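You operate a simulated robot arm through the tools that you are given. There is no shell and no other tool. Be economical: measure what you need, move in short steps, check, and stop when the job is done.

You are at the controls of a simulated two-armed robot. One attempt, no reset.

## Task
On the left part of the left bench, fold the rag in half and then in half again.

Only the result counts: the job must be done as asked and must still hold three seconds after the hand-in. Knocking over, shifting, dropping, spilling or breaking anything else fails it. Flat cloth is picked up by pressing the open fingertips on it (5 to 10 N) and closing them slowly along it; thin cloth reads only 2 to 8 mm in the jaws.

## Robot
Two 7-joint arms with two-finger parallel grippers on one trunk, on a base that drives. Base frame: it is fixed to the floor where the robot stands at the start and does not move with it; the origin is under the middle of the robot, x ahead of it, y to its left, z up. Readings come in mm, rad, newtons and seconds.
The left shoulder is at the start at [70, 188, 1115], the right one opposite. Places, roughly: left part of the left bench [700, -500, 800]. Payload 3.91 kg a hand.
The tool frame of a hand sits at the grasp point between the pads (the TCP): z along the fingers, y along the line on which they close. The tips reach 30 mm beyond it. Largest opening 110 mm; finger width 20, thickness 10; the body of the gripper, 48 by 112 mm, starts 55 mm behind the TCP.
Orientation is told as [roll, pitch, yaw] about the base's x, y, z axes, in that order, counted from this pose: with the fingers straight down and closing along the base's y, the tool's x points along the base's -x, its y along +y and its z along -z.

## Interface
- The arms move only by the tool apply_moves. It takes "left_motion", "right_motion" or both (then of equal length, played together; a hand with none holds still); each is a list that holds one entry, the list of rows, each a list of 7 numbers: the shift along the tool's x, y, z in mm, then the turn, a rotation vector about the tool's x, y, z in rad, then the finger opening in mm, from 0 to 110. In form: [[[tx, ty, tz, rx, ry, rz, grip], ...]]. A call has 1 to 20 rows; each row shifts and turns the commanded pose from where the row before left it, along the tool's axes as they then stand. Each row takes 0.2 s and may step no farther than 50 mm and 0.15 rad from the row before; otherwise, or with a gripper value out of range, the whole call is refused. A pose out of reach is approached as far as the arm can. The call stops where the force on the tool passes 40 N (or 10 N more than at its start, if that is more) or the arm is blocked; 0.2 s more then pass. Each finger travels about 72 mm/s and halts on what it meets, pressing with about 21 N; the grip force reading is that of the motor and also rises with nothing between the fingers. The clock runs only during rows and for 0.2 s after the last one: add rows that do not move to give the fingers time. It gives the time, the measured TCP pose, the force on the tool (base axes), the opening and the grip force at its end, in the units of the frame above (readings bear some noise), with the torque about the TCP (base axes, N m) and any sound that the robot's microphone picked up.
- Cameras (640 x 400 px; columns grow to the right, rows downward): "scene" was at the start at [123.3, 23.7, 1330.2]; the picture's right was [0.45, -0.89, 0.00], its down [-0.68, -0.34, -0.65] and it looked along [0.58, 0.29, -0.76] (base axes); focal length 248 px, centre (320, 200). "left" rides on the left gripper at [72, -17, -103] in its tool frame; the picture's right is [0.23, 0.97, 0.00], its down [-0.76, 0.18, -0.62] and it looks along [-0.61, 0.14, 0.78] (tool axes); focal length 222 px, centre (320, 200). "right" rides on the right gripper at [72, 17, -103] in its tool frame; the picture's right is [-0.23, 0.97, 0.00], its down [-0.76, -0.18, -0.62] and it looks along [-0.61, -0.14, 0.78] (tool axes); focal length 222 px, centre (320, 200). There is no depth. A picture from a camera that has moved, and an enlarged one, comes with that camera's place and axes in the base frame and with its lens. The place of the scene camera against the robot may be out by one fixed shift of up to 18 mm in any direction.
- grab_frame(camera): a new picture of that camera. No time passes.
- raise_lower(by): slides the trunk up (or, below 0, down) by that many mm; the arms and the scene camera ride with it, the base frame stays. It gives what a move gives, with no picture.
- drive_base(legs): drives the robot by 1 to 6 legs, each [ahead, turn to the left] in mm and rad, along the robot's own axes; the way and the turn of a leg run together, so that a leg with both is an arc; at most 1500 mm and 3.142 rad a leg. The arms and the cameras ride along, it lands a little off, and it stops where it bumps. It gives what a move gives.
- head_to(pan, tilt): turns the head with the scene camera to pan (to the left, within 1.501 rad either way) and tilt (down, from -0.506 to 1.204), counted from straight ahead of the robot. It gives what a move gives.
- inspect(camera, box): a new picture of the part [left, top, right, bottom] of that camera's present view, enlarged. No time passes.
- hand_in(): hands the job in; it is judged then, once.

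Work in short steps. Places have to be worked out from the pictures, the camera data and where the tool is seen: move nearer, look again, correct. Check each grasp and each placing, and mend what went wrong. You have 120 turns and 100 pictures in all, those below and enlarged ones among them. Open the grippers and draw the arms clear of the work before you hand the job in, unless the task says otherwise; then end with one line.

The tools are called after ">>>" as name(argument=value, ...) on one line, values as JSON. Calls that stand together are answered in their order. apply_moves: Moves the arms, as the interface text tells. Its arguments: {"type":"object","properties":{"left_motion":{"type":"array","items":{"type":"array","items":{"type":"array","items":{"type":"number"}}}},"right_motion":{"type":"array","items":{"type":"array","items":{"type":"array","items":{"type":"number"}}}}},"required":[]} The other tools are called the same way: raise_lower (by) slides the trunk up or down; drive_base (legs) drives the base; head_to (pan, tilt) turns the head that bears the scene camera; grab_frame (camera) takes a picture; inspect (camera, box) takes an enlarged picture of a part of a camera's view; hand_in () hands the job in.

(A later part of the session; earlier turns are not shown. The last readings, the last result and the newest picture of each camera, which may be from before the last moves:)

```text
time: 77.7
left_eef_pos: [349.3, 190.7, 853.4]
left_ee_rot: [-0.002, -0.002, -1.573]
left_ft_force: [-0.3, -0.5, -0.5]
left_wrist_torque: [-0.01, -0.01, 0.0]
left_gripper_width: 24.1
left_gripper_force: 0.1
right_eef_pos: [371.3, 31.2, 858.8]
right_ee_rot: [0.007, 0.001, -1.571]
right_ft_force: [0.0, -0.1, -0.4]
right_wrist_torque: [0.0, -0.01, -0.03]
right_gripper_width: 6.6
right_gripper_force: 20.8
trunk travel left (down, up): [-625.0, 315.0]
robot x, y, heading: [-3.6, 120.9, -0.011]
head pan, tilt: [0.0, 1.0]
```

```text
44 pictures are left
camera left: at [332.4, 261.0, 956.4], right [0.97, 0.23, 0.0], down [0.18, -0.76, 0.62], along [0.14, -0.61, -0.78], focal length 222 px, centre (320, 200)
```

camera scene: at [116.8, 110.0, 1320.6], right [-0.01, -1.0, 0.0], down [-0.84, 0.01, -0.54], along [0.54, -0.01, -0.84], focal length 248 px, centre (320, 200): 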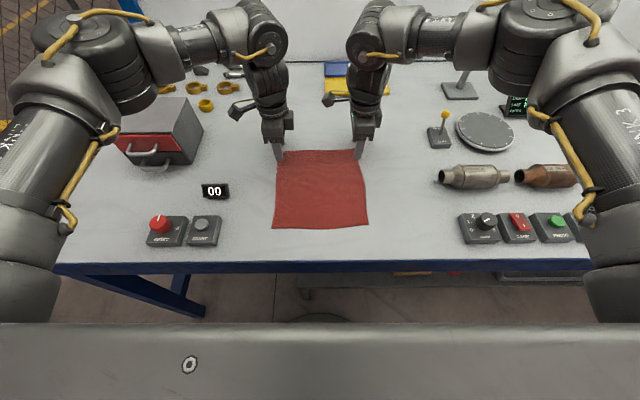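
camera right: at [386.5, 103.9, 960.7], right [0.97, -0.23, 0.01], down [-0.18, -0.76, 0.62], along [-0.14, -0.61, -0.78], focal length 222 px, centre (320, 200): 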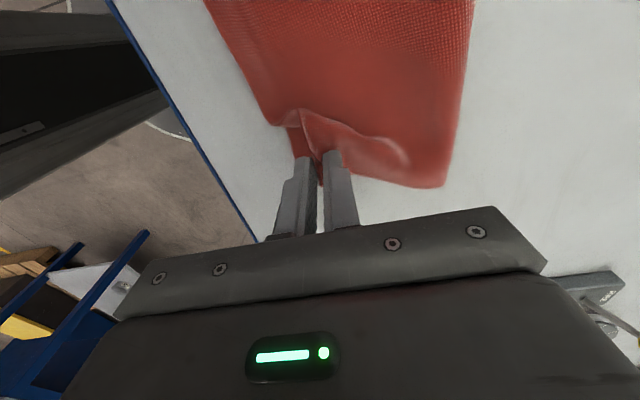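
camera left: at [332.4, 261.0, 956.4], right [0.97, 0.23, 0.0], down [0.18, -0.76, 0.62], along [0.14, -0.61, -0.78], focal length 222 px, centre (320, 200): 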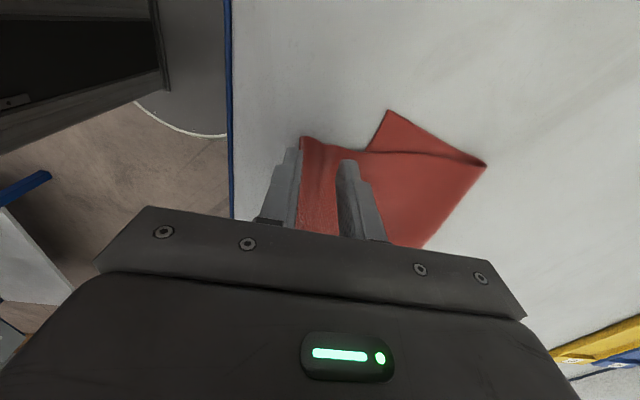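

The left corner is at (333,199) by the left camera. I shift to centre at (331,182) and lower to contact.

>>> apply_moves(left_motion=[[[-9, -18, 0, 0, 0, 0, 24], [0, 0, 6, 0, 0, 0, 24], [0, 0, 3, 0, 0, 0, 24], [0, 0, 0.5, 0, 0, 0, 24], [0, 0, 0, 0, 0, 0, 24], [0, 0, 0, 0, 0, 0, 24]]])

>>> grab_frame(camera="left")

```text
time: 79.1
left_eef_pos: [329.0, 182.8, 846.2]
left_ee_rot: [-0.001, -0.001, -1.574]
left_ft_force: [0.3, 0.3, -1.2]
left_wrist_torque: [-0.01, 0.01, 0.0]
left_gripper_width: 23.9
left_gripper_force: 0.2
right_eef_pos: [371.1, 31.4, 857.9]
right_ee_rot: [0.008, 0.001, -1.57]
right_ft_force: [-0.7, 0.2, -0.6]
right_wrist_torque: [0.01, 0.01, 0.02]
right_gripper_width: 6.7
right_gripper_force: 21.2
trunk travel left (down, up): [-625.0, 315.0]
robot x, y, heading: [2.0, 125.2, -0.007]
head pan, tilt: [0.0, 1.0]
```

```text
43 pictures are left
camera left: at [312.8, 252.2, 948.5], right [0.97, 0.23, 0.0], down [0.18, -0.76, 0.62], along [0.14, -0.61, -0.78], focal length 222 px, centre (320, 200)
```

left: 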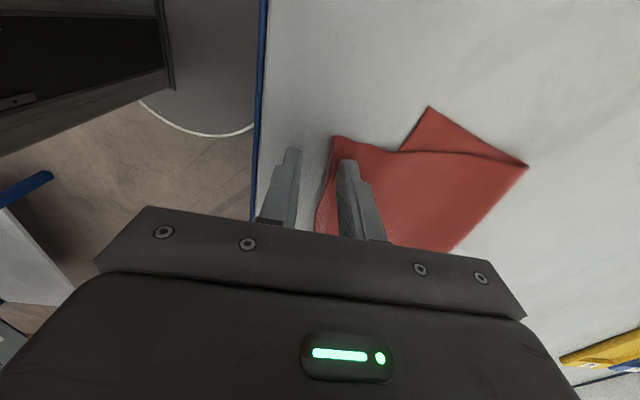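

Positioned with about 9 mm of cloth between the fingers. I lower to contact in small steps.

>>> apply_moves(left_motion=[[[0, 0, 2, 0, 0, 0, 24], [0, 0, 1.5, 0, 0, 0, 24], [0, 0, 1, 0, 0, 0, 24], [0, 0, 0, 0, 0, 0, 24]]])

```text
time: 80.1
left_eef_pos: [327.5, 181.7, 842.1]
left_ee_rot: [-0.004, 0.0, -1.572]
left_ft_force: [-0.5, -0.5, 0.2]
left_wrist_torque: [-0.02, -0.01, 0.04]
left_gripper_width: 23.8
left_gripper_force: 0.1
right_eef_pos: [372.5, 32.9, 858.8]
right_ee_rot: [0.008, 0.001, -1.571]
right_ft_force: [0.6, -0.4, 0.0]
right_wrist_torque: [0.02, -0.02, 0.01]
right_gripper_width: 6.4
right_gripper_force: 21.0
trunk travel left (down, up): [-625.0, 315.0]
robot x, y, heading: [-5.5, 124.8, -0.014]
head pan, tilt: [0.0, 1.0]
```

>>> apply_moves(left_motion=[[[0, 1.5, 1, 0, 0, 0, 24], [0, 0, 0.7, 0, 0, 0, 24], [0, 0, 0, 0, 0, 0, 24], [0, 0, 0, 0, 0, 0, 24]]])

```text
time: 81.1
left_eef_pos: [328.8, 181.3, 841.0]
left_ee_rot: [0.001, -0.002, -1.574]
left_ft_force: [-2.7, 3.6, 25.8]
left_wrist_torque: [0.2, -0.42, 0.09]
left_gripper_width: 23.0
left_gripper_force: 0.0
right_eef_pos: [370.0, 31.9, 859.8]
right_ee_rot: [0.01, 0.001, -1.571]
right_ft_force: [-0.1, -0.2, -0.6]
right_wrist_torque: [-0.01, 0.02, 0.0]
right_gripper_width: 6.8
right_gripper_force: 21.0
trunk travel left (down, up): [-625.0, 315.0]
robot x, y, heading: [-4.2, 120.7, -0.002]
head pan, tilt: [0.0, 1.0]
```

Contact at z≈841, force 26 N. I ease 1.3 mm and close slowly.

>>> apply_moves(left_motion=[[[0, 0, -1.3, 0, 0, 0, 24], [0, 0, 0, 0, 0, 0, 24], [0, 0, 0, 0, 0, 0, 20], [0, 0, 0, 0, 0, 0, 16], [0, 0, 0, 0, 0, 0, 12], [0, 0, 0, 0, 0, 0, 8], [0, 0, 0, 0, 0, 0, 4], [0, 0, 0, 0, 0, 0, 0], [0, 0, 0, 0, 0, 0, 0], [0, 0, 0, 0, 0, 0, 0]]])

>>> grab_frame(camera="left")

```text
time: 83.3
left_eef_pos: [328.0, 182.0, 841.5]
left_ee_rot: [-0.001, 0.0, -1.573]
left_ft_force: [-1.7, -0.4, 16.3]
left_wrist_torque: [0.06, -0.06, -0.01]
left_gripper_width: 2.0
left_gripper_force: 21.1
right_eef_pos: [370.6, 31.7, 858.4]
right_ee_rot: [0.009, 0.001, -1.57]
right_ft_force: [0.1, 0.0, -1.0]
right_wrist_torque: [-0.04, 0.01, -0.01]
right_gripper_width: 6.5
right_gripper_force: 21.0
trunk travel left (down, up): [-625.0, 315.0]
robot x, y, heading: [-3.1, 122.2, -0.009]
head pan, tilt: [0.0, 1.0]
```

```text
42 pictures are left
camera left: at [312.6, 252.8, 944.1], right [0.97, 0.23, 0.0], down [0.18, -0.76, 0.62], along [0.14, -0.61, -0.78], focal length 222 px, centre (320, 200)
```

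left: 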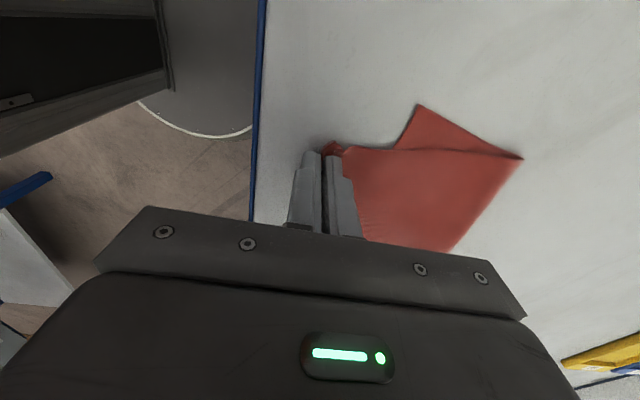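

Both top corners are held. I lift both, peel the top layer up, and bring them down onto the bottom corners at grip targets left (385,210) and right (361,28), stopping just above.

>>> apply_moves(left_motion=[[[3, 6, -25, 0, 0, 0, 0], [4, 15, -25, 0, 0, 0, 0], [5, 22, -22, 0, 0, 0, 0], [6, 25, -15, 0, 0, 0, 0], [5, 18, -3, 0, 0, 0, 0], [0, 0, 0, 0, 0, 0, 0], [0, 0, 0, 0, 0, 0, 0]]], right_motion=[[[0, 5, -20, 0, 0, 0, 0], [-1, 8, -20, 0, 0, 0, 0], [-1, 8, -15, 0, 0, 0, 0], [0, 8, -15, 0, 0, 0, 0], [0, 4, -3, 0, 0, 0, 0], [0, 0, 0, 0, 0, 0, 0], [0, 0, 0, 0, 0, 0, 0]]])

>>> grab_frame(camera="scene")

>>> grab_frame(camera="right")

>>> grab_frame(camera="left")

```text
time: 84.9
left_eef_pos: [415.9, 203.1, 929.7]
left_ee_rot: [-0.001, -0.001, -1.572]
left_ft_force: [0.5, 0.4, 0.4]
left_wrist_torque: [-0.04, 0.02, -0.03]
left_gripper_width: 1.8
left_gripper_force: 21.5
right_eef_pos: [403.1, 29.5, 932.3]
right_ee_rot: [0.007, 0.002, -1.57]
right_ft_force: [-1.2, -0.1, 0.8]
right_wrist_torque: [0.02, 0.03, -0.01]
right_gripper_width: 6.4
right_gripper_force: 21.1
trunk travel left (down, up): [-625.0, 315.0]
robot x, y, heading: [-4.4, 122.2, -0.011]
head pan, tilt: [0.0, 1.0]
```

```text
41 pictures are left
camera scene: at [118.3, 110.8, 1320.3], right [-0.01, -1.0, 0.0], down [-0.84, 0.01, -0.54], along [0.54, -0.01, -0.84], focal length 248 px, centre (320, 200)
```

scene: 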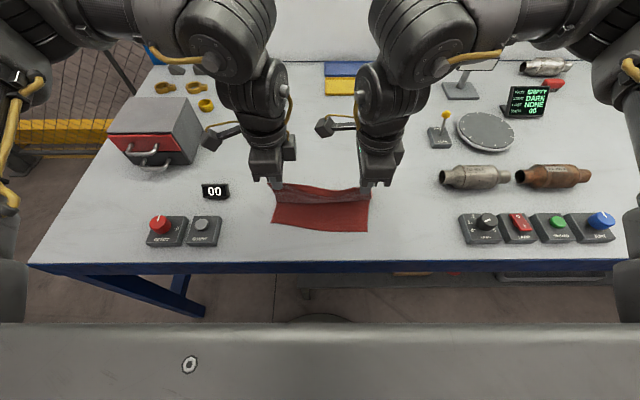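

```text
40 pictures are left
camera right: at [418.4, 101.9, 1034.4], right [0.97, -0.23, 0.01], down [-0.18, -0.76, 0.62], along [-0.14, -0.61, -0.78], focal length 222 px, centre (320, 200)
```

right: 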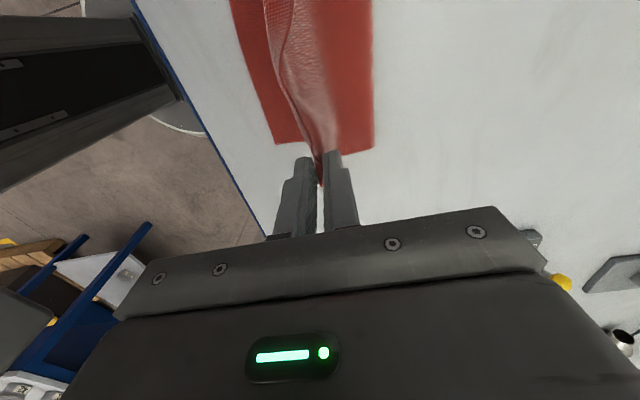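

```text
39 pictures are left
camera left: at [399.2, 275.8, 1032.7], right [0.97, 0.23, 0.0], down [0.18, -0.76, 0.62], along [0.14, -0.61, -0.78], focal length 222 px, centre (320, 200)
```

left: 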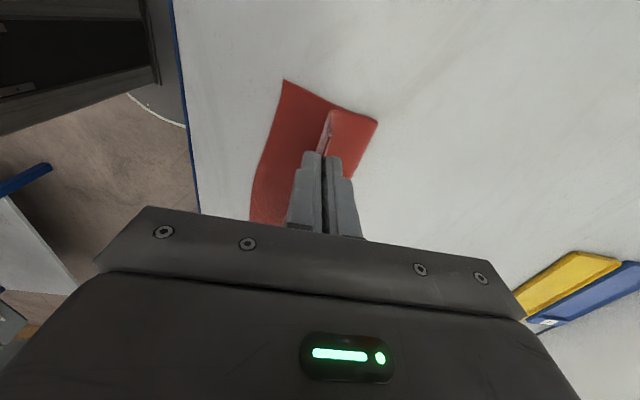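

Both are held cleanly and the bottom layer lies flat, with its corners at (377,229) and (349,15). I lower the top edge onto them.

>>> apply_moves(left_motion=[[[1.5, -9, 6, 0, 0, 0, 0], [1.5, -9, 10, 0, 0, 0, 0], [2, -7, 13, 0, 0, 0, 0], [2, -5, 14, 0, 0, 0, 0], [1, -3, 15, 0, 0, 0, 0], [1, -2, 14, 0, 0, 0, 0], [0, 0, 8, 0, 0, 0, 0], [0, 0, 0, 0, 0, 0, 0]]], right_motion=[[[0.5, -12, 6, 0, 0, 0, 0], [1, -11, 10, 0, 0, 0, 0], [1, -10, 14, 0, 0, 0, 0], [1, -8, 14, 0, 0, 0, 0], [0, -5, 15, 0, 0, 0, 0], [0, -3, 15, 0, 0, 0, 0], [0, 0, 8, 0, 0, 0, 0], [0, 0, 0, 0, 0, 0, 0]]])

>>> grab_frame(camera="right")

>>> grab_frame(camera="left")

```text
time: 86.7
left_eef_pos: [380.9, 215.0, 850.8]
left_ee_rot: [-0.003, -0.002, -1.572]
left_ft_force: [0.2, 0.1, 0.4]
left_wrist_torque: [-0.01, 0.01, -0.01]
left_gripper_width: 1.8
left_gripper_force: 21.2
right_eef_pos: [353.2, 34.3, 848.2]
right_ee_rot: [0.008, 0.003, -1.571]
right_ft_force: [0.7, 0.5, 0.4]
right_wrist_torque: [0.01, -0.02, -0.01]
right_gripper_width: 6.6
right_gripper_force: 21.0
trunk travel left (down, up): [-625.0, 315.0]
robot x, y, heading: [-4.7, 122.8, -0.009]
head pan, tilt: [0.0, 1.0]
```

```text
38 pictures are left
camera right: at [369.0, 105.7, 951.2], right [0.97, -0.23, 0.01], down [-0.18, -0.76, 0.62], along [-0.14, -0.6, -0.78], focal length 222 px, centre (320, 200)
```

right: 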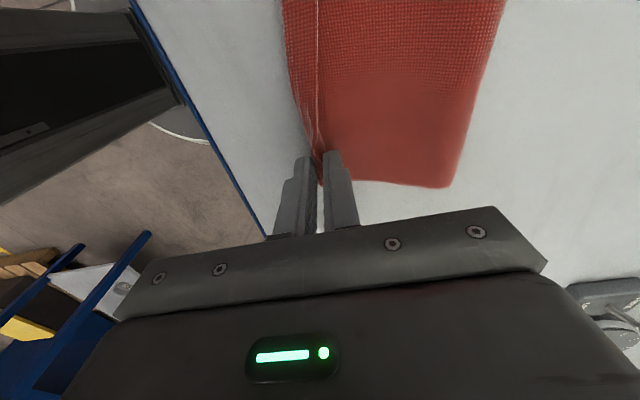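

```text
37 pictures are left
camera left: at [364.9, 285.3, 953.7], right [0.97, 0.23, 0.0], down [0.18, -0.76, 0.62], along [0.14, -0.61, -0.78], focal length 222 px, centre (320, 200)
```

left: 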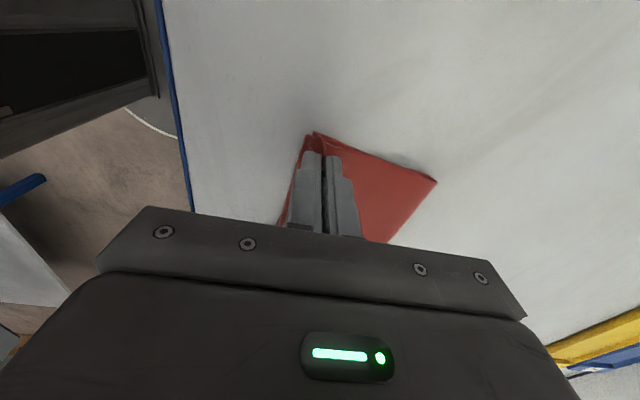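

The corners coincide well. I lower a few mm, release and lift away.

>>> apply_moves(left_motion=[[[0, 0, 4, 0, 0, 0, 0], [0, 0, 2, 0, 0, 0, 0], [0, 0, 0, 0, 0, 0, 5], [0, 0, 0, 0, 0, 0, 10], [0, 0, 0, 0, 0, 0, 16], [0, 0, -4, 0, 0, 0, 18], [0, 0, -10, 0, 0, 0, 18], [0, 0, -25, 0, 0, 0, 18], [25, 0, -30, 0, 0, 0, 18], [25, 0, -20, 0, 0, 0, 18], [25, 0, -10, 0, 0, 0, 18]]], right_motion=[[[0, 0, 2, 0, 0, 0, 0], [0, 0, 1, 0, 0, 0, 0], [0, 0, 0, 0, 0, 0, 8], [0, 0, 0, 0, 0, 0, 12], [0, 0, 0, 0, 0, 0, 18], [0, 0, -4, 0, 0, 0, 20], [0, 0, -10, 0, 0, 0, 20], [0, 0, -25, 0, 0, 0, 20], [-25, 0, -30, 0, 0, 0, 20], [-25, 0, -20, 0, 0, 0, 20], [-25, 0, -10, 0, 0, 0, 20]]])

>>> inspect(camera="scene", box=[240, 150, 400, 250])

>>> grab_frame(camera="left")

```text
time: 89.1
left_eef_pos: [380.3, 288.3, 947.1]
left_ee_rot: [-0.002, -0.002, -1.571]
left_ft_force: [-0.5, -0.2, -0.3]
left_wrist_torque: [0.01, -0.01, 0.01]
left_gripper_width: 17.9
left_gripper_force: 0.1
right_eef_pos: [350.2, -41.2, 943.3]
right_ee_rot: [0.007, 0.003, -1.571]
right_ft_force: [-0.2, -0.3, -0.5]
right_wrist_torque: [0.01, -0.04, -0.01]
right_gripper_width: 19.9
right_gripper_force: 0.0
trunk travel left (down, up): [-625.0, 315.0]
robot x, y, heading: [-3.3, 124.2, -0.016]
head pan, tilt: [0.0, 1.0]
```

```text
4.00 times, centred on (320, 200) of scene
camera zoom: at [117.0, 110.6, 1320.4], right [-0.01, -1.0, 0.0], down [-0.84, 0.01, -0.54], along [0.54, -0.01, -0.84], focal length 991 px, centre (320, 200)
```

zoom: 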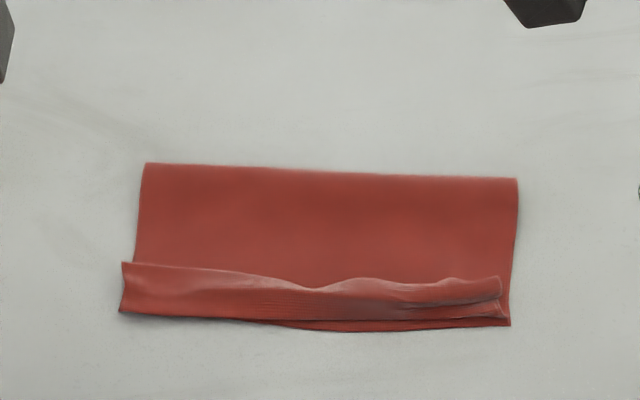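

```text
35 pictures are left
camera left: at [363.8, 359.9, 1049.7], right [0.97, 0.23, 0.0], down [0.18, -0.76, 0.62], along [0.14, -0.61, -0.78], focal length 222 px, centre (320, 200)
```

left: 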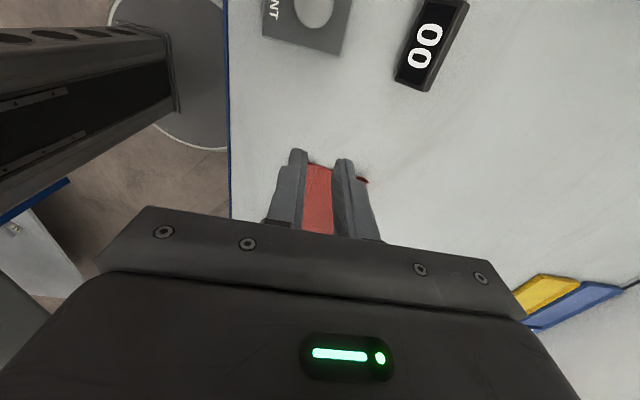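

The corners align, with an edge hem of about 25 mm rolled inside the footprint; the half fold is compact (x≈352–455, y≈4–231). I leave it and plan the second fold with the left hand alone at yaw 0, so I move the right hand aside and test the left arm's reach over the right edge.

>>> apply_moves(left_motion=[[[0, 0, 0, 0, 0, -0.1428, 20], [0, 0, 0, 0, 0, -0.1428, 20], [0, 0, 0, 0, 0, -0.1428, 20], [0, 0, 0, 0, 0, -0.1428, 20], [0, 0, 0, 0, 0, -0.1428, 20], [0, 0, 0, 0, 0, -0.1428, 20], [0, 0, 0, 0, 0, -0.1428, 20], [0, 0, 0, 0, 0, -0.1428, 20], [0, 0, 0, 0, 0, -0.1428, 20], [0, 0, 0, 0, 0, -0.1428, 20], [0, 0, 0, 0, 0, -0.1428, 20], [-3, -40, 0, 0, 0, 0, 20], [-3, -40, 0, 0, 0, 0, 20], [-3, -40, 0, 0, 0, 0, 20], [-3, -40, 0, 0, 0, 0, 20], [-3, -40, 0, 0, 0, 0, 20], [-3, -40, 0, 0, 0, 0, 20], [-3, -40, 0, 0, 0, 0, 20]]], right_motion=[[[-25, 0, 0, 0, 0, 0, 20], [-25, 0, 0, 0, 0, 0, 20], [-25, 0, 0, 0, 0, 0, 20], [-25, 0, 0, 0, 0, 0, 20], [-25, 0, 0, 0, 0, 0, 20], [-25, 0, 0, 0, 0, 0, 20], [-25, 0, 0, 0, 0, 0, 20], [-25, 0, 0, 0, 0, 0, 20], [-25, 0, 0, 0, 0, 0, 20], [-25, 0, 0, 0, 0, 0, 20], [0, 0, 0, 0, 0, 0, 20], [0, 0, 0, 0, 0, 0, 20], [0, 0, 0, 0, 0, 0, 20], [0, 0, 0, 0, 0, 0, 20], [0, 0, 0, 0, 0, 0, 20], [0, 0, 0, 0, 0, 0, 20], [0, 0, 0, 0, 0, 0, 20], [0, 0, 0, 0, 0, 0, 20]]])

>>> inspect(camera="left", box=[160, 0, 480, 200])

```text
time: 92.9
left_eef_pos: [382.5, 289.2, 942.3]
left_ee_rot: [-0.002, 0.0, -0.477]
left_ft_force: [-0.4, -0.4, 0.8]
left_wrist_torque: [0.01, -0.03, -0.02]
left_gripper_width: 20.1
left_gripper_force: 0.2
left hand out of reach, approached as far as the arm can: row 9, 10, 11, 12, 13, 14, 15, 16, 17, 18
right_eef_pos: [351.3, -292.2, 945.4]
right_ee_rot: [0.007, 0.001, -1.571]
right_ft_force: [-0.2, 0.4, -0.1]
right_wrist_torque: [0.0, -0.01, 0.04]
right_gripper_width: 19.9
right_gripper_force: 0.1
trunk travel left (down, up): [-625.0, 315.0]
robot x, y, heading: [-6.1, 122.9, -0.015]
head pan, tilt: [0.0, 1.0]
```

```text
2.00 times, centred on (320, 100) of left
camera zoom: at [310.4, 306.2, 1046.5], right [0.25, 0.97, 0.0], down [0.76, -0.19, 0.62], along [0.6, -0.15, -0.78], focal length 444 px, centre (320, 400)
```

zoom: 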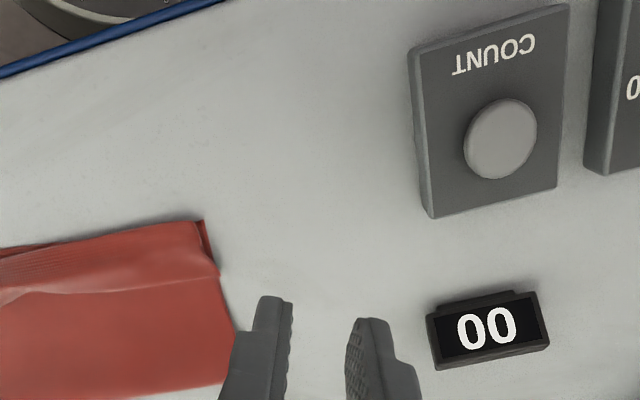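

The left arm's yaw stops at -0.48 here, but closing along y is equally possible at yaw -π. I turn that way.

>>> apply_moves(left_motion=[[[0, 0, 0, 0, 0, 0.1403, 20], [0, 0, 0, 0, 0, 0.1403, 20], [0, 0, 0, 0, 0, 0.1403, 20], [0, 0, 0, 0, 0, 0.1403, 20], [0, 0, 0, 0, 0, 0.1403, 20], [0, 0, 0, 0, 0, 0.1403, 20], [0, 0, 0, 0, 0, 0.1403, 20], [0, 0, 0, 0, 0, 0.1403, 20], [0, 0, 0, 0, 0, 0.1403, 20], [0, 0, 0, 0, 0, 0.1403, 20], [0, 0, 0, 0, 0, 0.1403, 20], [0, 0, 0, 0, 0, 0.1403, 20], [0, 0, 0, 0, 0, 0.1403, 20], [0, 0, 0, 0, 0, 0.1403, 20], [0, 0, 0, 0, 0, 0.1403, 20], [0, 0, 0, 0, 0, 0.1403, 20], [0, 0, 0, 0, 0, 0.1403, 20], [0, 0, 0, 0, 0, 0.1403, 20], [0, 0, 0, 0, 0, 0.1403, 20]]])

```text
time: 96.9
left_eef_pos: [380.9, 289.2, 943.8]
left_ee_rot: [0.001, -0.001, 3.136]
left_ft_force: [-0.4, 1.6, -0.5]
left_wrist_torque: [0.01, 0.01, 0.0]
left_gripper_width: 19.8
left_gripper_force: 0.0
right_eef_pos: [353.1, -291.7, 944.4]
right_ee_rot: [0.009, 0.001, -1.571]
right_ft_force: [-0.7, 0.7, 0.3]
right_wrist_torque: [0.01, 0.0, -0.01]
right_gripper_width: 19.8
right_gripper_force: 0.1
trunk travel left (down, up): [-625.0, 315.0]
robot x, y, heading: [-6.8, 123.5, -0.008]
head pan, tilt: [0.0, 1.0]
```

Yaw π is reached. I test the reach over the right edge at (402,15) and take the hand back to the left edge.

>>> apply_moves(left_motion=[[[3, 39, 0, 0, 0, 0, 20], [3, 39, 0, 0, 0, 0, 20], [3, 39, 0, 0, 0, 0, 20], [3, 39, 0, 0, 0, 0, 20], [3, 39, 0, 0, 0, 0, 20], [3, 39, 0, 0, 0, 0, 20], [3, 39, 0, 0, 0, 0, 20], [0, 0, 0, 0, 0, 0, 20]]])

```text
time: 98.7
left_eef_pos: [400.8, 22.7, 943.5]
left_ee_rot: [0.001, -0.003, 3.141]
left_ft_force: [-1.4, 0.6, -0.9]
left_wrist_torque: [0.01, 0.02, -0.02]
left_gripper_width: 20.2
left_gripper_force: 0.1
right_eef_pos: [353.0, -290.9, 945.6]
right_ee_rot: [0.005, 0.002, -1.57]
right_ft_force: [-0.5, 0.0, -0.4]
right_wrist_torque: [-0.01, -0.02, -0.01]
right_gripper_width: 19.9
right_gripper_force: 0.1
trunk travel left (down, up): [-625.0, 315.0]
robot x, y, heading: [-5.3, 121.8, -0.008]
head pan, tilt: [0.0, 1.0]
```

It reaches. Back to the left edge at about (408,232), lower, and look.

>>> apply_moves(left_motion=[[[1, -35, 0, 0, 0, 0, 24], [1, -35, 0, 0, 0, 0, 24], [1, -35, 0, 0, 0, 0, 24], [1, -35, 0, 0, 0, 0, 24], [1, -35, 0, 0, 0, 0, 24], [1, -35, 0, 0, 0, 0, 24], [0, 0, 25, 0, 0, 0, 24], [0, 0, 25, 0, 0, 0, 24], [0, 0, 25, 0, 0, 0, 24], [0, 0, 15, 0, 0, 0, 24], [0, 0, 0, 0, 0, 0, 24]]])

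>>> grab_frame(camera="left")

>>> inspect(camera="scene", box=[240, 150, 400, 250])

```text
time: 101.1
left_eef_pos: [407.4, 228.5, 852.3]
left_ee_rot: [0.001, -0.004, 3.141]
left_ft_force: [-0.3, -0.5, 0.0]
left_wrist_torque: [0.01, -0.01, 0.0]
left_gripper_width: 23.9
left_gripper_force: 0.0
right_eef_pos: [351.9, -291.4, 945.6]
right_ee_rot: [0.007, 0.001, -1.57]
right_ft_force: [-1.7, 0.0, -0.7]
right_wrist_torque: [0.01, 0.0, 0.02]
right_gripper_width: 20.2
right_gripper_force: 0.0
trunk travel left (down, up): [-625.0, 315.0]
robot x, y, heading: [-6.6, 120.7, -0.011]
head pan, tilt: [0.0, 1.0]
```

```text
33 pictures are left
camera left: at [480.1, 244.1, 955.1], right [0.22, -0.97, 0.0], down [-0.76, -0.18, 0.63], along [-0.61, -0.14, -0.78], focal length 222 px, centre (320, 200)
```

left: 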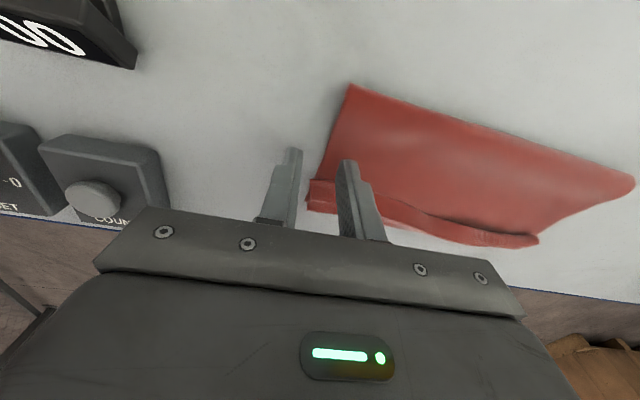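

```text
4.00 times, centred on (320, 200) of scene
camera zoom: at [117.9, 110.8, 1320.4], right [-0.01, -1.0, 0.0], down [-0.84, 0.01, -0.54], along [0.54, -0.01, -0.84], focal length 991 px, centre (320, 200)
```

zoom: 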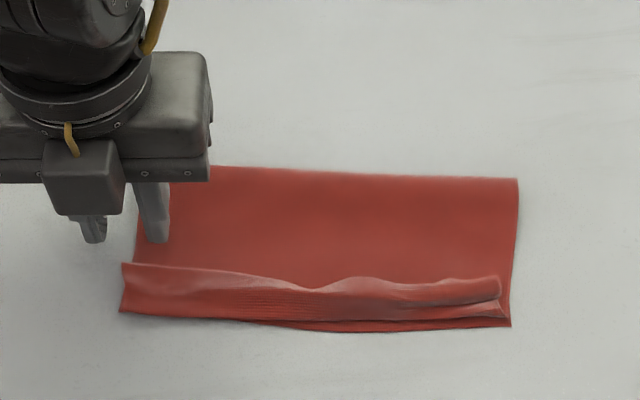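

The left edge lies at y≈224 at x≈407, with the rag spanning x 364–456, so the grip is centred. I open to 30 (inner finger 11 mm inside the edge) and lower to contact.

>>> apply_moves(left_motion=[[[1, 0, 5, 0, 0, 0, 30], [1, 0, 3, 0, 0, 0, 30], [0, 0, 1, 0, 0, 0, 30], [0, 0, 1, 0, 0, 0, 30], [0, 0, 0, 0, 0, 0, 30], [0, 0, 0, 0, 0, 0, 30]]])

```text
time: 102.5
left_eef_pos: [409.3, 226.9, 844.6]
left_ee_rot: [0.001, -0.002, 3.139]
left_ft_force: [-1.5, 0.0, 0.2]
left_wrist_torque: [0.01, 0.0, 0.05]
left_gripper_width: 29.9
left_gripper_force: 0.1
right_eef_pos: [353.0, -292.5, 945.6]
right_ee_rot: [0.007, 0.003, -1.571]
right_ft_force: [-0.3, -0.1, 0.6]
right_wrist_torque: [0.0, 0.0, -0.02]
right_gripper_width: 20.1
right_gripper_force: 0.2
trunk travel left (down, up): [-625.0, 315.0]
robot x, y, heading: [-3.1, 122.5, -0.01]
head pan, tilt: [0.0, 1.0]
```

>>> apply_moves(left_motion=[[[0, 0, 1.5, 0, 0, 0, 30], [0, 0, 1, 0, 0, 0, 30], [0, 0, 0, 0, 0, 0, 30], [0, 0, 0, 0, 0, 0, 30]]])

```text
time: 103.5
left_eef_pos: [408.9, 226.2, 841.9]
left_ee_rot: [0.001, -0.002, 3.141]
left_ft_force: [-0.2, 1.4, 8.7]
left_wrist_torque: [-0.1, -0.02, 0.01]
left_gripper_width: 29.3
left_gripper_force: 0.1
right_eef_pos: [352.0, -291.8, 944.2]
right_ee_rot: [0.007, 0.002, -1.57]
right_ft_force: [0.0, -0.8, -0.2]
right_wrist_torque: [-0.02, 0.01, -0.02]
right_gripper_width: 19.9
right_gripper_force: 0.1
trunk travel left (down, up): [-625.0, 315.0]
robot x, y, heading: [-10.3, 123.0, -0.01]
head pan, tilt: [0.0, 1.0]
```

Contact is at 9 N. I close slowly.

>>> apply_moves(left_motion=[[[0, 0, 0, 0, 0, 0, 26], [0, 0, 0, 0, 0, 0, 22], [0, 0, 0, 0, 0, 0, 18], [0, 0, 0, 0, 0, 0, 15], [0, 0, 0, 0, 0, 0, 12], [0, 0, 0, 0, 0, 0, 9], [0, 0, 0, 0, 0, 0, 6], [0, 0, 0, 0, 0, 0, 3], [0, 0, 0, 0, 0, 0, 0], [0, 0, 0, 0, 0, 0, 0], [0, 0, 0, 0, 0, 0, 0]]])

>>> inspect(camera="left", box=[200, 50, 480, 225])

```text
time: 105.9
left_eef_pos: [409.9, 226.1, 842.3]
left_ee_rot: [0.0, 0.0, 3.139]
left_ft_force: [3.3, 1.0, 18.1]
left_wrist_torque: [-0.01, -0.14, -0.05]
left_gripper_width: 4.0
left_gripper_force: 20.7
right_eef_pos: [352.0, -291.2, 943.9]
right_ee_rot: [0.009, 0.004, -1.572]
right_ft_force: [0.5, -0.3, 0.1]
right_wrist_torque: [0.05, 0.03, -0.01]
right_gripper_width: 20.2
right_gripper_force: 0.0
trunk travel left (down, up): [-625.0, 315.0]
robot x, y, heading: [-4.3, 121.3, -0.011]
head pan, tilt: [0.0, 1.0]
```

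```text
2.29 times, centred on (340, 138) of left
camera zoom: at [482.6, 241.4, 945.0], right [0.23, -0.97, 0.0], down [-0.76, -0.18, 0.62], along [-0.61, -0.14, -0.78], focal length 508 px, centre (274, 343)
```

zoom: 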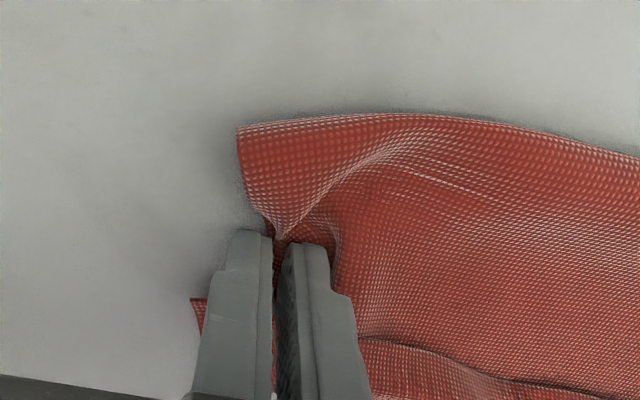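

The fingers hold a 4 mm ridge. I lift 50 mm to check that both layers came.

>>> apply_moves(left_motion=[[[0, 2, -12, 0, 0, 0, 0], [0, 2, -13, 0, 0, 0, 0], [0, 3, -13, 0, 0, 0, 0], [0, 3, -12, 0, 0, 0, 0], [0, 0, 0, 0, 0, 0, 0]]])

>>> inspect(camera="scene", box=[240, 150, 400, 250])

>>> inspect(camera="left", box=[200, 50, 480, 225])

```text
time: 107.1
left_eef_pos: [410.3, 217.2, 891.6]
left_ee_rot: [0.003, -0.003, 3.139]
left_ft_force: [-0.5, 0.2, 0.3]
left_wrist_torque: [0.0, -0.03, 0.0]
left_gripper_width: 1.7
left_gripper_force: 21.3
right_eef_pos: [353.0, -292.5, 945.7]
right_ee_rot: [0.006, 0.001, -1.569]
right_ft_force: [0.4, -0.2, -0.1]
right_wrist_torque: [0.0, 0.01, -0.01]
right_gripper_width: 19.8
right_gripper_force: 0.0
trunk travel left (down, up): [-625.0, 315.0]
robot x, y, heading: [-5.9, 126.3, -0.011]
head pan, tilt: [0.0, 1.0]
```

```text
4.00 times, centred on (320, 200) of scene
camera zoom: at [118.4, 110.7, 1320.3], right [-0.01, -1.0, 0.0], down [-0.84, 0.01, -0.54], along [0.54, -0.01, -0.84], focal length 991 px, centre (320, 200)
```

zoom: 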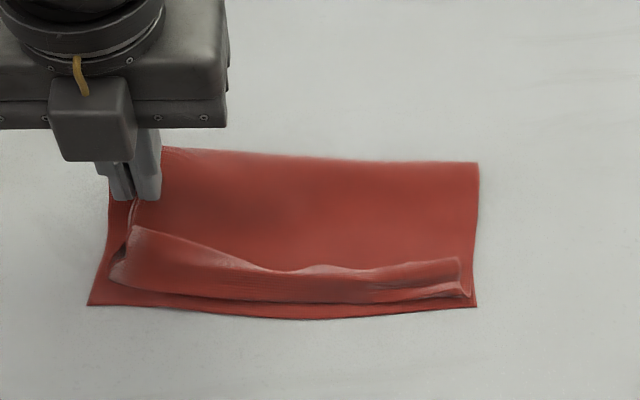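

```text
2.29 times, centred on (340, 138) of left
camera zoom: at [483.8, 232.4, 994.4], right [0.22, -0.97, 0.0], down [-0.76, -0.18, 0.63], along [-0.61, -0.14, -0.78], focal length 508 px, centre (274, 343)
```

zoom: 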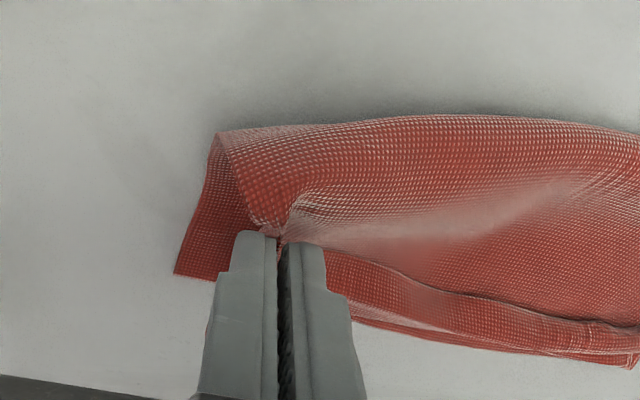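

Only the top layer stayed in the jaws. I lay it back, release and look, then regrip with a taller gather.

>>> apply_moves(left_motion=[[[0, -3, 12, 0, 0, 0, 0], [0, -3, 13, 0, 0, 0, 0], [0, -3, 13, 0, 0, 0, 0], [0, -2, 9, 0, 0, 0, 0], [0, 0, 0, 0, 0, 0, 0], [0, 0, 0, 0, 0, 0, 6], [0, 0, 0, 0, 0, 0, 14], [0, 0, 0, 0, 0, 0, 24], [0, 0, -5, 0, 0, 0, 30], [0, 0, -20, 0, 0, 0, 50]]])

>>> inspect(camera="left", box=[160, 50, 480, 250])

```text
time: 109.3
left_eef_pos: [409.8, 225.7, 872.0]
left_ee_rot: [0.0, -0.001, 3.138]
left_ft_force: [0.1, 0.1, 0.4]
left_wrist_torque: [-0.02, -0.03, 0.03]
left_gripper_width: 49.7
left_gripper_force: 0.1
right_eef_pos: [352.0, -292.3, 945.8]
right_ee_rot: [0.007, 0.002, -1.571]
right_ft_force: [0.2, -0.3, -1.0]
right_wrist_torque: [-0.02, 0.0, 0.0]
right_gripper_width: 20.0
right_gripper_force: 0.1
trunk travel left (down, up): [-625.0, 315.0]
robot x, y, heading: [-4.5, 120.6, -0.015]
head pan, tilt: [0.0, 1.0]
```

```text
2.00 times, centred on (320, 150) of left
camera zoom: at [484.2, 241.2, 973.1], right [0.22, -0.97, 0.0], down [-0.76, -0.18, 0.62], along [-0.61, -0.14, -0.78], focal length 444 px, centre (320, 300)
```

zoom: 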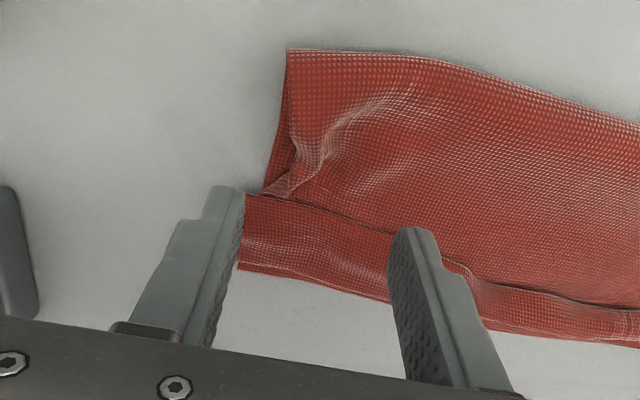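

The left edge is now at y≈248. I'll place the inner finger 25 mm inside, tilt slightly so the outer tip touches the table, and close by bringing the outer finger in so both plies buckle together.

>>> apply_moves(left_motion=[[[0, -11, 0, -0.03, 0, 0, 50], [0, -12, 0, -0.03, 0, 0, 50], [0, 0, 15, 0, 0, 0, 50], [0, 0, 10, 0, 0, 0, 50], [0, 0, 3, 0, 0, 0, 50], [0, 0, 0, 0, 0, 0, 50], [0, 0, 0, 0, 0, 0, 50]]])

```text
time: 110.9
left_eef_pos: [410.7, 248.6, 842.2]
left_ee_rot: [0.061, 0.001, 3.14]
left_ft_force: [2.9, 4.0, 28.3]
left_wrist_torque: [1.05, -0.04, -0.13]
left_gripper_width: 50.7
left_gripper_force: 0.5
right_eef_pos: [351.2, -291.5, 945.3]
right_ee_rot: [0.008, 0.003, -1.572]
right_ft_force: [0.0, -0.8, -0.7]
right_wrist_torque: [0.02, 0.0, -0.01]
right_gripper_width: 20.0
right_gripper_force: 0.1
trunk travel left (down, up): [-625.0, 315.0]
robot x, y, heading: [-5.6, 124.0, -0.012]
head pan, tilt: [0.0, 1.0]
```

The force sits all on the outer finger. I level out part of the tilt and ease up slightly.

>>> apply_moves(left_motion=[[[0, 0, -1.5, 0, 0, 0, 50], [0, 0, 0, 0.03, 0, 0, 50], [0, 0, 0, 0, 0, 0, 50], [0, 0, 0, 0, 0, 0, 50]]])

```text
time: 111.9
left_eef_pos: [409.8, 248.9, 841.6]
left_ee_rot: [0.029, -0.004, 3.139]
left_ft_force: [-1.0, -0.5, 4.1]
left_wrist_torque: [-0.15, 0.04, 0.0]
left_gripper_width: 50.1
left_gripper_force: 0.1
right_eef_pos: [351.8, -293.0, 945.2]
right_ee_rot: [0.007, 0.004, -1.57]
right_ft_force: [0.8, 0.2, -0.7]
right_wrist_torque: [0.01, -0.01, 0.03]
right_gripper_width: 20.3
right_gripper_force: 0.0
trunk travel left (down, up): [-625.0, 315.0]
robot x, y, heading: [-5.5, 123.5, -0.015]
head pan, tilt: [0.0, 1.0]
```

Now light contact on the inner finger. I press 1 mm more and close with the hand following inward, so the inner finger stays put.

>>> apply_moves(left_motion=[[[0, 0, 1.2, 0, 0, 0, 50], [0, 2, 0, 0, 0, 0, 46], [0, 2, 0, 0, 0, 0, 42], [0, 2, 0, 0, 0, 0, 38], [0, 2, 0, 0, 0, 0, 34], [0, 2, 0, 0, 0, 0, 30], [0, 2, 0, 0, 0, 0, 26], [0, 2, 0, 0, 0, 0, 22], [0, 2, 0, 0, 0, 0, 18], [0, 2, 0, 0, 0, 0, 14], [0, 2, 0, 0, 0, 0, 10], [0, 1.5, 0, 0, 0, 0, 7], [0, 1, 0, 0, 0, 0, 4], [0, 0, 0, 0, 0, 0, 0], [0, 0, 0, 0, 0, 0, 0], [0, 0, 0, 0, 0, 0, 0]]])

>>> inspect(camera="left", box=[200, 50, 480, 225])

```text
time: 115.3
left_eef_pos: [410.1, 225.5, 842.6]
left_ee_rot: [0.033, -0.003, 3.139]
left_ft_force: [0.6, 0.3, 5.9]
left_wrist_torque: [0.0, 0.06, 0.0]
left_gripper_width: 5.7
left_gripper_force: 21.5
right_eef_pos: [352.0, -292.4, 944.3]
right_ee_rot: [0.007, 0.002, -1.572]
right_ft_force: [-0.1, -0.1, 0.2]
right_wrist_torque: [0.02, 0.01, 0.01]
right_gripper_width: 20.0
right_gripper_force: 0.0
trunk travel left (down, up): [-625.0, 315.0]
robot x, y, heading: [-6.4, 123.2, -0.012]
head pan, tilt: [0.0, 1.0]
```

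```text
2.29 times, centred on (340, 138) of left
camera zoom: at [483.2, 244.5, 944.7], right [0.23, -0.97, 0.03], down [-0.76, -0.16, 0.63], along [-0.61, -0.16, -0.78], focal length 508 px, centre (274, 343)
```

zoom: 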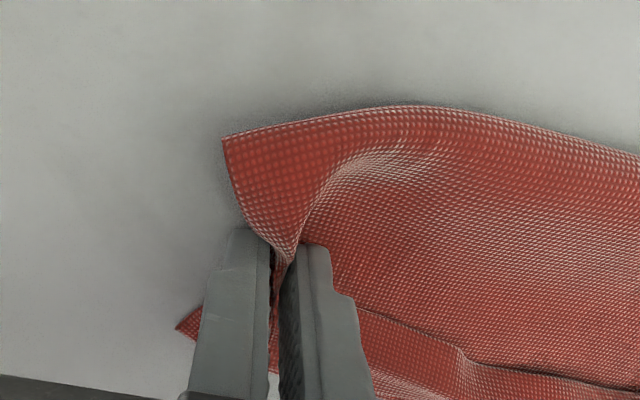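

The opening reads 5.7 mm. I lift slowly and watch it.

>>> apply_moves(left_motion=[[[0, 1, -8, 0, 0, 0, 0], [0, 1, -8, 0, 0, 0, 0], [0, 1, -8, 0, 0, 0, 0], [0, 2, -10, 0, 0, 0, 0], [0, 0, 0, 0, 0, 0, 0]]])

>>> inspect(camera="left", box=[200, 50, 480, 225])

```text
time: 116.5
left_eef_pos: [410.9, 222.0, 876.3]
left_ee_rot: [0.031, -0.003, 3.14]
left_ft_force: [0.3, 0.4, -0.4]
left_wrist_torque: [-0.02, 0.01, -0.03]
left_gripper_width: 3.3
left_gripper_force: 20.7
right_eef_pos: [352.1, -291.4, 944.7]
right_ee_rot: [0.006, 0.002, -1.57]
right_ft_force: [0.2, -0.2, 0.0]
right_wrist_torque: [0.02, -0.02, 0.01]
right_gripper_width: 20.0
right_gripper_force: 0.0
trunk travel left (down, up): [-625.0, 315.0]
robot x, y, heading: [-4.5, 123.5, -0.009]
head pan, tilt: [0.0, 1.0]
```

```text
2.29 times, centred on (340, 138) of left
camera zoom: at [484.4, 241.0, 979.4], right [0.22, -0.97, 0.03], down [-0.76, -0.16, 0.63], along [-0.61, -0.16, -0.78], focal length 508 px, centre (274, 343)
```

zoom: 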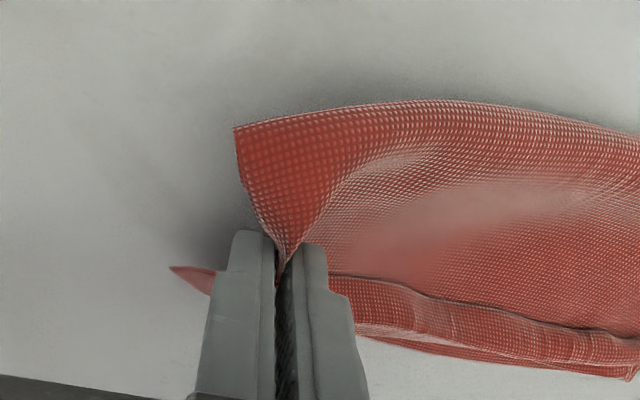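

Width is 3.3 mm, more than the 1.7 for a single ply. I check from the scene camera.

>>> apply_moves(left_motion=[[[0, 5, -12, 0, 0, 0, 0], [0, 5, -12, 0, 0, 0, 0], [0, 0, 0, 0, 0, 0, 0]]])

>>> inspect(camera="scene", box=[240, 150, 400, 250])

```text
time: 117.3
left_eef_pos: [411.2, 213.6, 901.0]
left_ee_rot: [0.032, -0.004, 3.14]
left_ft_force: [-0.4, -0.2, -0.2]
left_wrist_torque: [-0.02, 0.0, -0.01]
left_gripper_width: 3.1
left_gripper_force: 21.0
right_eef_pos: [351.8, -291.7, 946.0]
right_ee_rot: [0.007, 0.002, -1.569]
right_ft_force: [1.4, 0.6, 1.0]
right_wrist_torque: [-0.02, 0.03, 0.0]
right_gripper_width: 19.9
right_gripper_force: 0.1
trunk travel left (down, up): [-625.0, 315.0]
robot x, y, heading: [-4.5, 123.6, -0.014]
head pan, tilt: [0.0, 1.0]
```

```text
4.00 times, centred on (320, 200) of scene
camera zoom: at [118.3, 110.7, 1320.3], right [-0.01, -1.0, 0.0], down [-0.84, 0.01, -0.54], along [0.54, -0.01, -0.84], focal length 991 px, centre (320, 200)
```

zoom: 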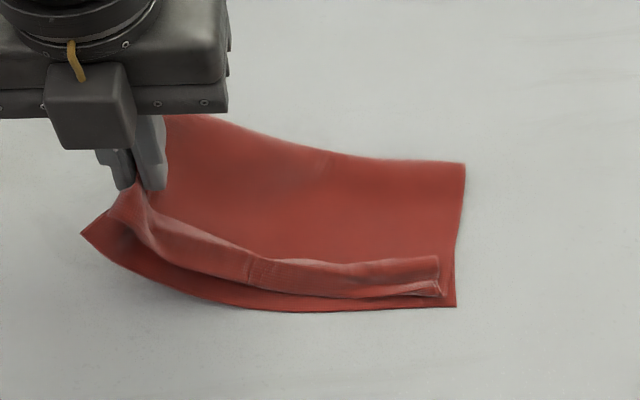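

Both plies are lifted. The right edge lies at y≈35, so I carry the left edge over in an arc to y≈52, above the right edge.

>>> apply_moves(left_motion=[[[0, 12, -14, 0, 0, 0, 0], [0, 16, -10, 0, 0, 0, 0], [0, 18, -6, 0, 0, 0, 0], [0, 20, -2, 0, 0, 0, 0], [0, 20, 0, 0, 0, 0, 0], [0, 20, 3, 0, 0, 0, 0], [0, 18, 8, 0, 0, 0, 0], [0, 15, 14, 0, 0, 0, 0], [0, 12, 18, 0, 0, 0, 0], [0, 8, 12, 0, 0, 0, 0], [0, 0, 0, 0, 0, 0, 0]]])

>>> inspect(camera="scene", box=[240, 150, 400, 250])

>>> grab_frame(camera="left")

```text
time: 119.7
left_eef_pos: [410.5, 53.6, 883.9]
left_ee_rot: [0.032, -0.002, 3.139]
left_ft_force: [-0.3, -1.1, -0.4]
left_wrist_torque: [-0.02, 0.03, -0.01]
left_gripper_width: 3.3
left_gripper_force: 21.3
right_eef_pos: [353.2, -292.3, 944.0]
right_ee_rot: [0.007, 0.002, -1.568]
right_ft_force: [0.2, 0.3, 0.6]
right_wrist_torque: [0.0, 0.01, 0.0]
right_gripper_width: 20.0
right_gripper_force: 0.0
trunk travel left (down, up): [-625.0, 315.0]
robot x, y, heading: [-3.6, 122.0, -0.013]
head pan, tilt: [0.0, 1.0]
```

```text
4.00 times, centred on (320, 200) of scene
camera zoom: at [118.0, 110.6, 1320.4], right [-0.01, -1.0, 0.0], down [-0.84, 0.01, -0.54], along [0.54, -0.01, -0.84], focal length 991 px, centre (320, 200)
```

zoom: 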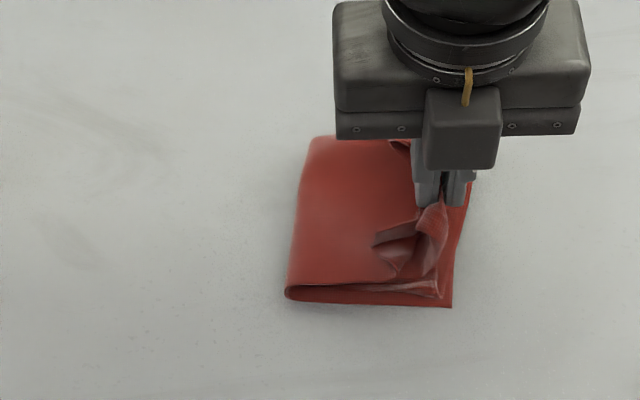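

```text
23 pictures are left
camera left: at [483.1, 72.7, 985.8], right [0.22, -0.97, 0.03], down [-0.76, -0.16, 0.63], along [-0.61, -0.16, -0.78], focal length 222 px, centre (320, 200)
```

left: 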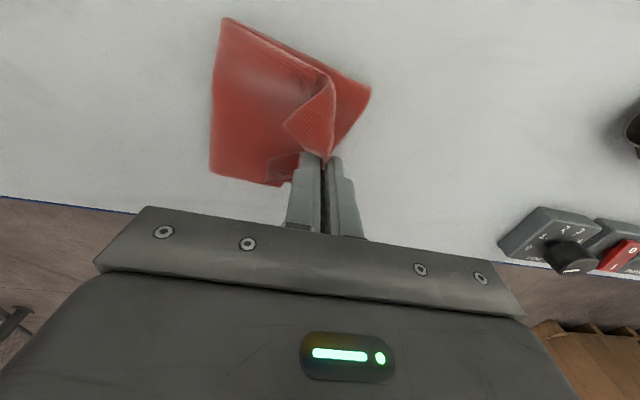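

The fold lands well, with the corners flopping back a bit. I lower, release and lift to look.

>>> apply_moves(left_motion=[[[0, 2, 14, 0, 0, 0, 0], [0, 2, 14, 0, 0, 0, 0], [0, 0, 8, 0, 0, 0, 0], [0, 0, 0, 0, 0, 0, 6], [0, 0, 0, 0, 0, 0, 14], [0, 0, 0, 0, 0, 0, 22], [0, 0, -6, 0, 0, 0, 26], [0, 0, -20, 0, 0, 0, 26], [0, 0, -30, 0, 0, 0, 26], [0, -25, -25, 0, 0, 0, 26], [0, -40, 0, 0, 0, 0, 26], [0, -40, 0, 0, 0, 0, 26], [0, -40, 0, 0, 0, 0, 26], [0, 0, 0, 0, 0, 0, 26]]])

>>> inspect(camera="scene", box=[240, 150, 400, 250])

```text
time: 122.7
left_eef_pos: [407.2, 195.2, 926.0]
left_ee_rot: [0.029, -0.002, 3.139]
left_ft_force: [0.0, -0.5, -0.3]
left_wrist_torque: [0.01, 0.02, -0.01]
left_gripper_width: 26.3
left_gripper_force: 0.1
right_eef_pos: [352.5, -292.9, 944.4]
right_ee_rot: [0.007, 0.003, -1.572]
right_ft_force: [0.8, -0.1, -0.3]
right_wrist_torque: [0.01, 0.03, 0.0]
right_gripper_width: 20.0
right_gripper_force: 0.0
trunk travel left (down, up): [-625.0, 315.0]
robot x, y, heading: [-6.7, 123.8, -0.011]
head pan, tilt: [0.0, 1.0]
```

```text
4.00 times, centred on (320, 200) of scene
camera zoom: at [118.3, 109.1, 1320.3], right [-0.01, -1.0, 0.0], down [-0.84, 0.01, -0.54], along [0.54, 0.0, -0.84], focal length 991 px, centre (320, 200)
```

zoom: 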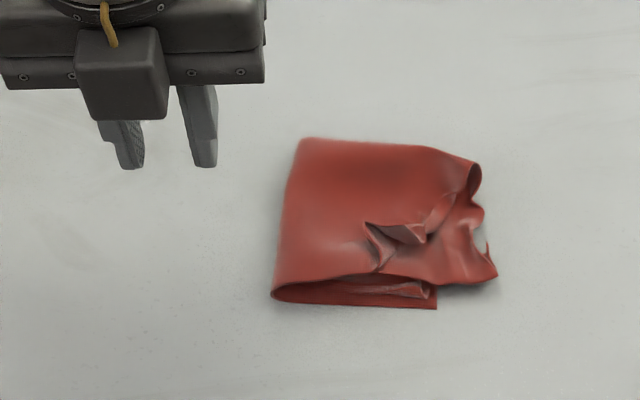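

The second fold is there: about 130 × 100 mm, with the top plies overhanging some 30 mm on the right and one corner tip curled back. I look closer with the left camera.

>>> apply_moves(left_motion=[[[0, 0, 0, 0.03, 0, 0, 26], [-10, 20, 0, 0, 0, 0, 0], [-10, 20, 0, 0, 0, 0, 0], [-10, 20, 0, 0, 0, 0, 0], [0, 20, 0, 0, 0, 0, 0], [0, 0, 0, 0, 0, 0, 0]]])

>>> inspect(camera="left", box=[160, 0, 480, 200])

```text
time: 124.1
left_eef_pos: [379.5, 116.0, 926.2]
left_ee_rot: [0.001, -0.001, 3.141]
left_ft_force: [0.3, 0.1, 0.1]
left_wrist_torque: [0.0, -0.01, 0.01]
left_gripper_width: 0.0
left_gripper_force: 21.6
right_eef_pos: [352.5, -290.6, 946.0]
right_ee_rot: [0.007, 0.002, -1.571]
right_ft_force: [-0.2, -0.5, 0.4]
right_wrist_torque: [-0.01, -0.01, 0.0]
right_gripper_width: 19.9
right_gripper_force: 0.0
trunk travel left (down, up): [-625.0, 315.0]
robot x, y, heading: [-6.6, 120.4, -0.012]
head pan, tilt: [0.0, 1.0]
```

```text
2.00 times, centred on (320, 100) of left
camera zoom: at [452.8, 132.2, 1028.4], right [0.23, -0.97, 0.0], down [-0.76, -0.18, 0.63], along [-0.61, -0.14, -0.78], focal length 444 px, centre (320, 400)
```

zoom: 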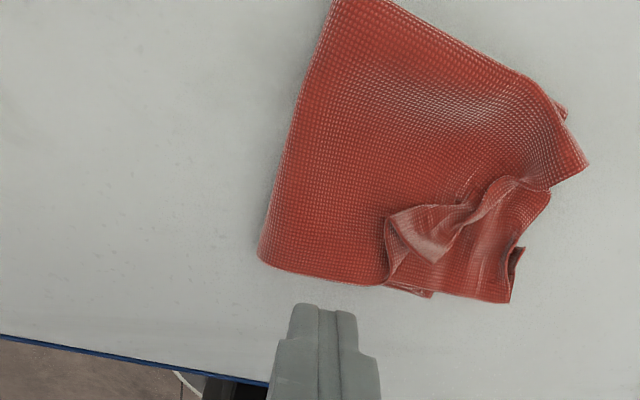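

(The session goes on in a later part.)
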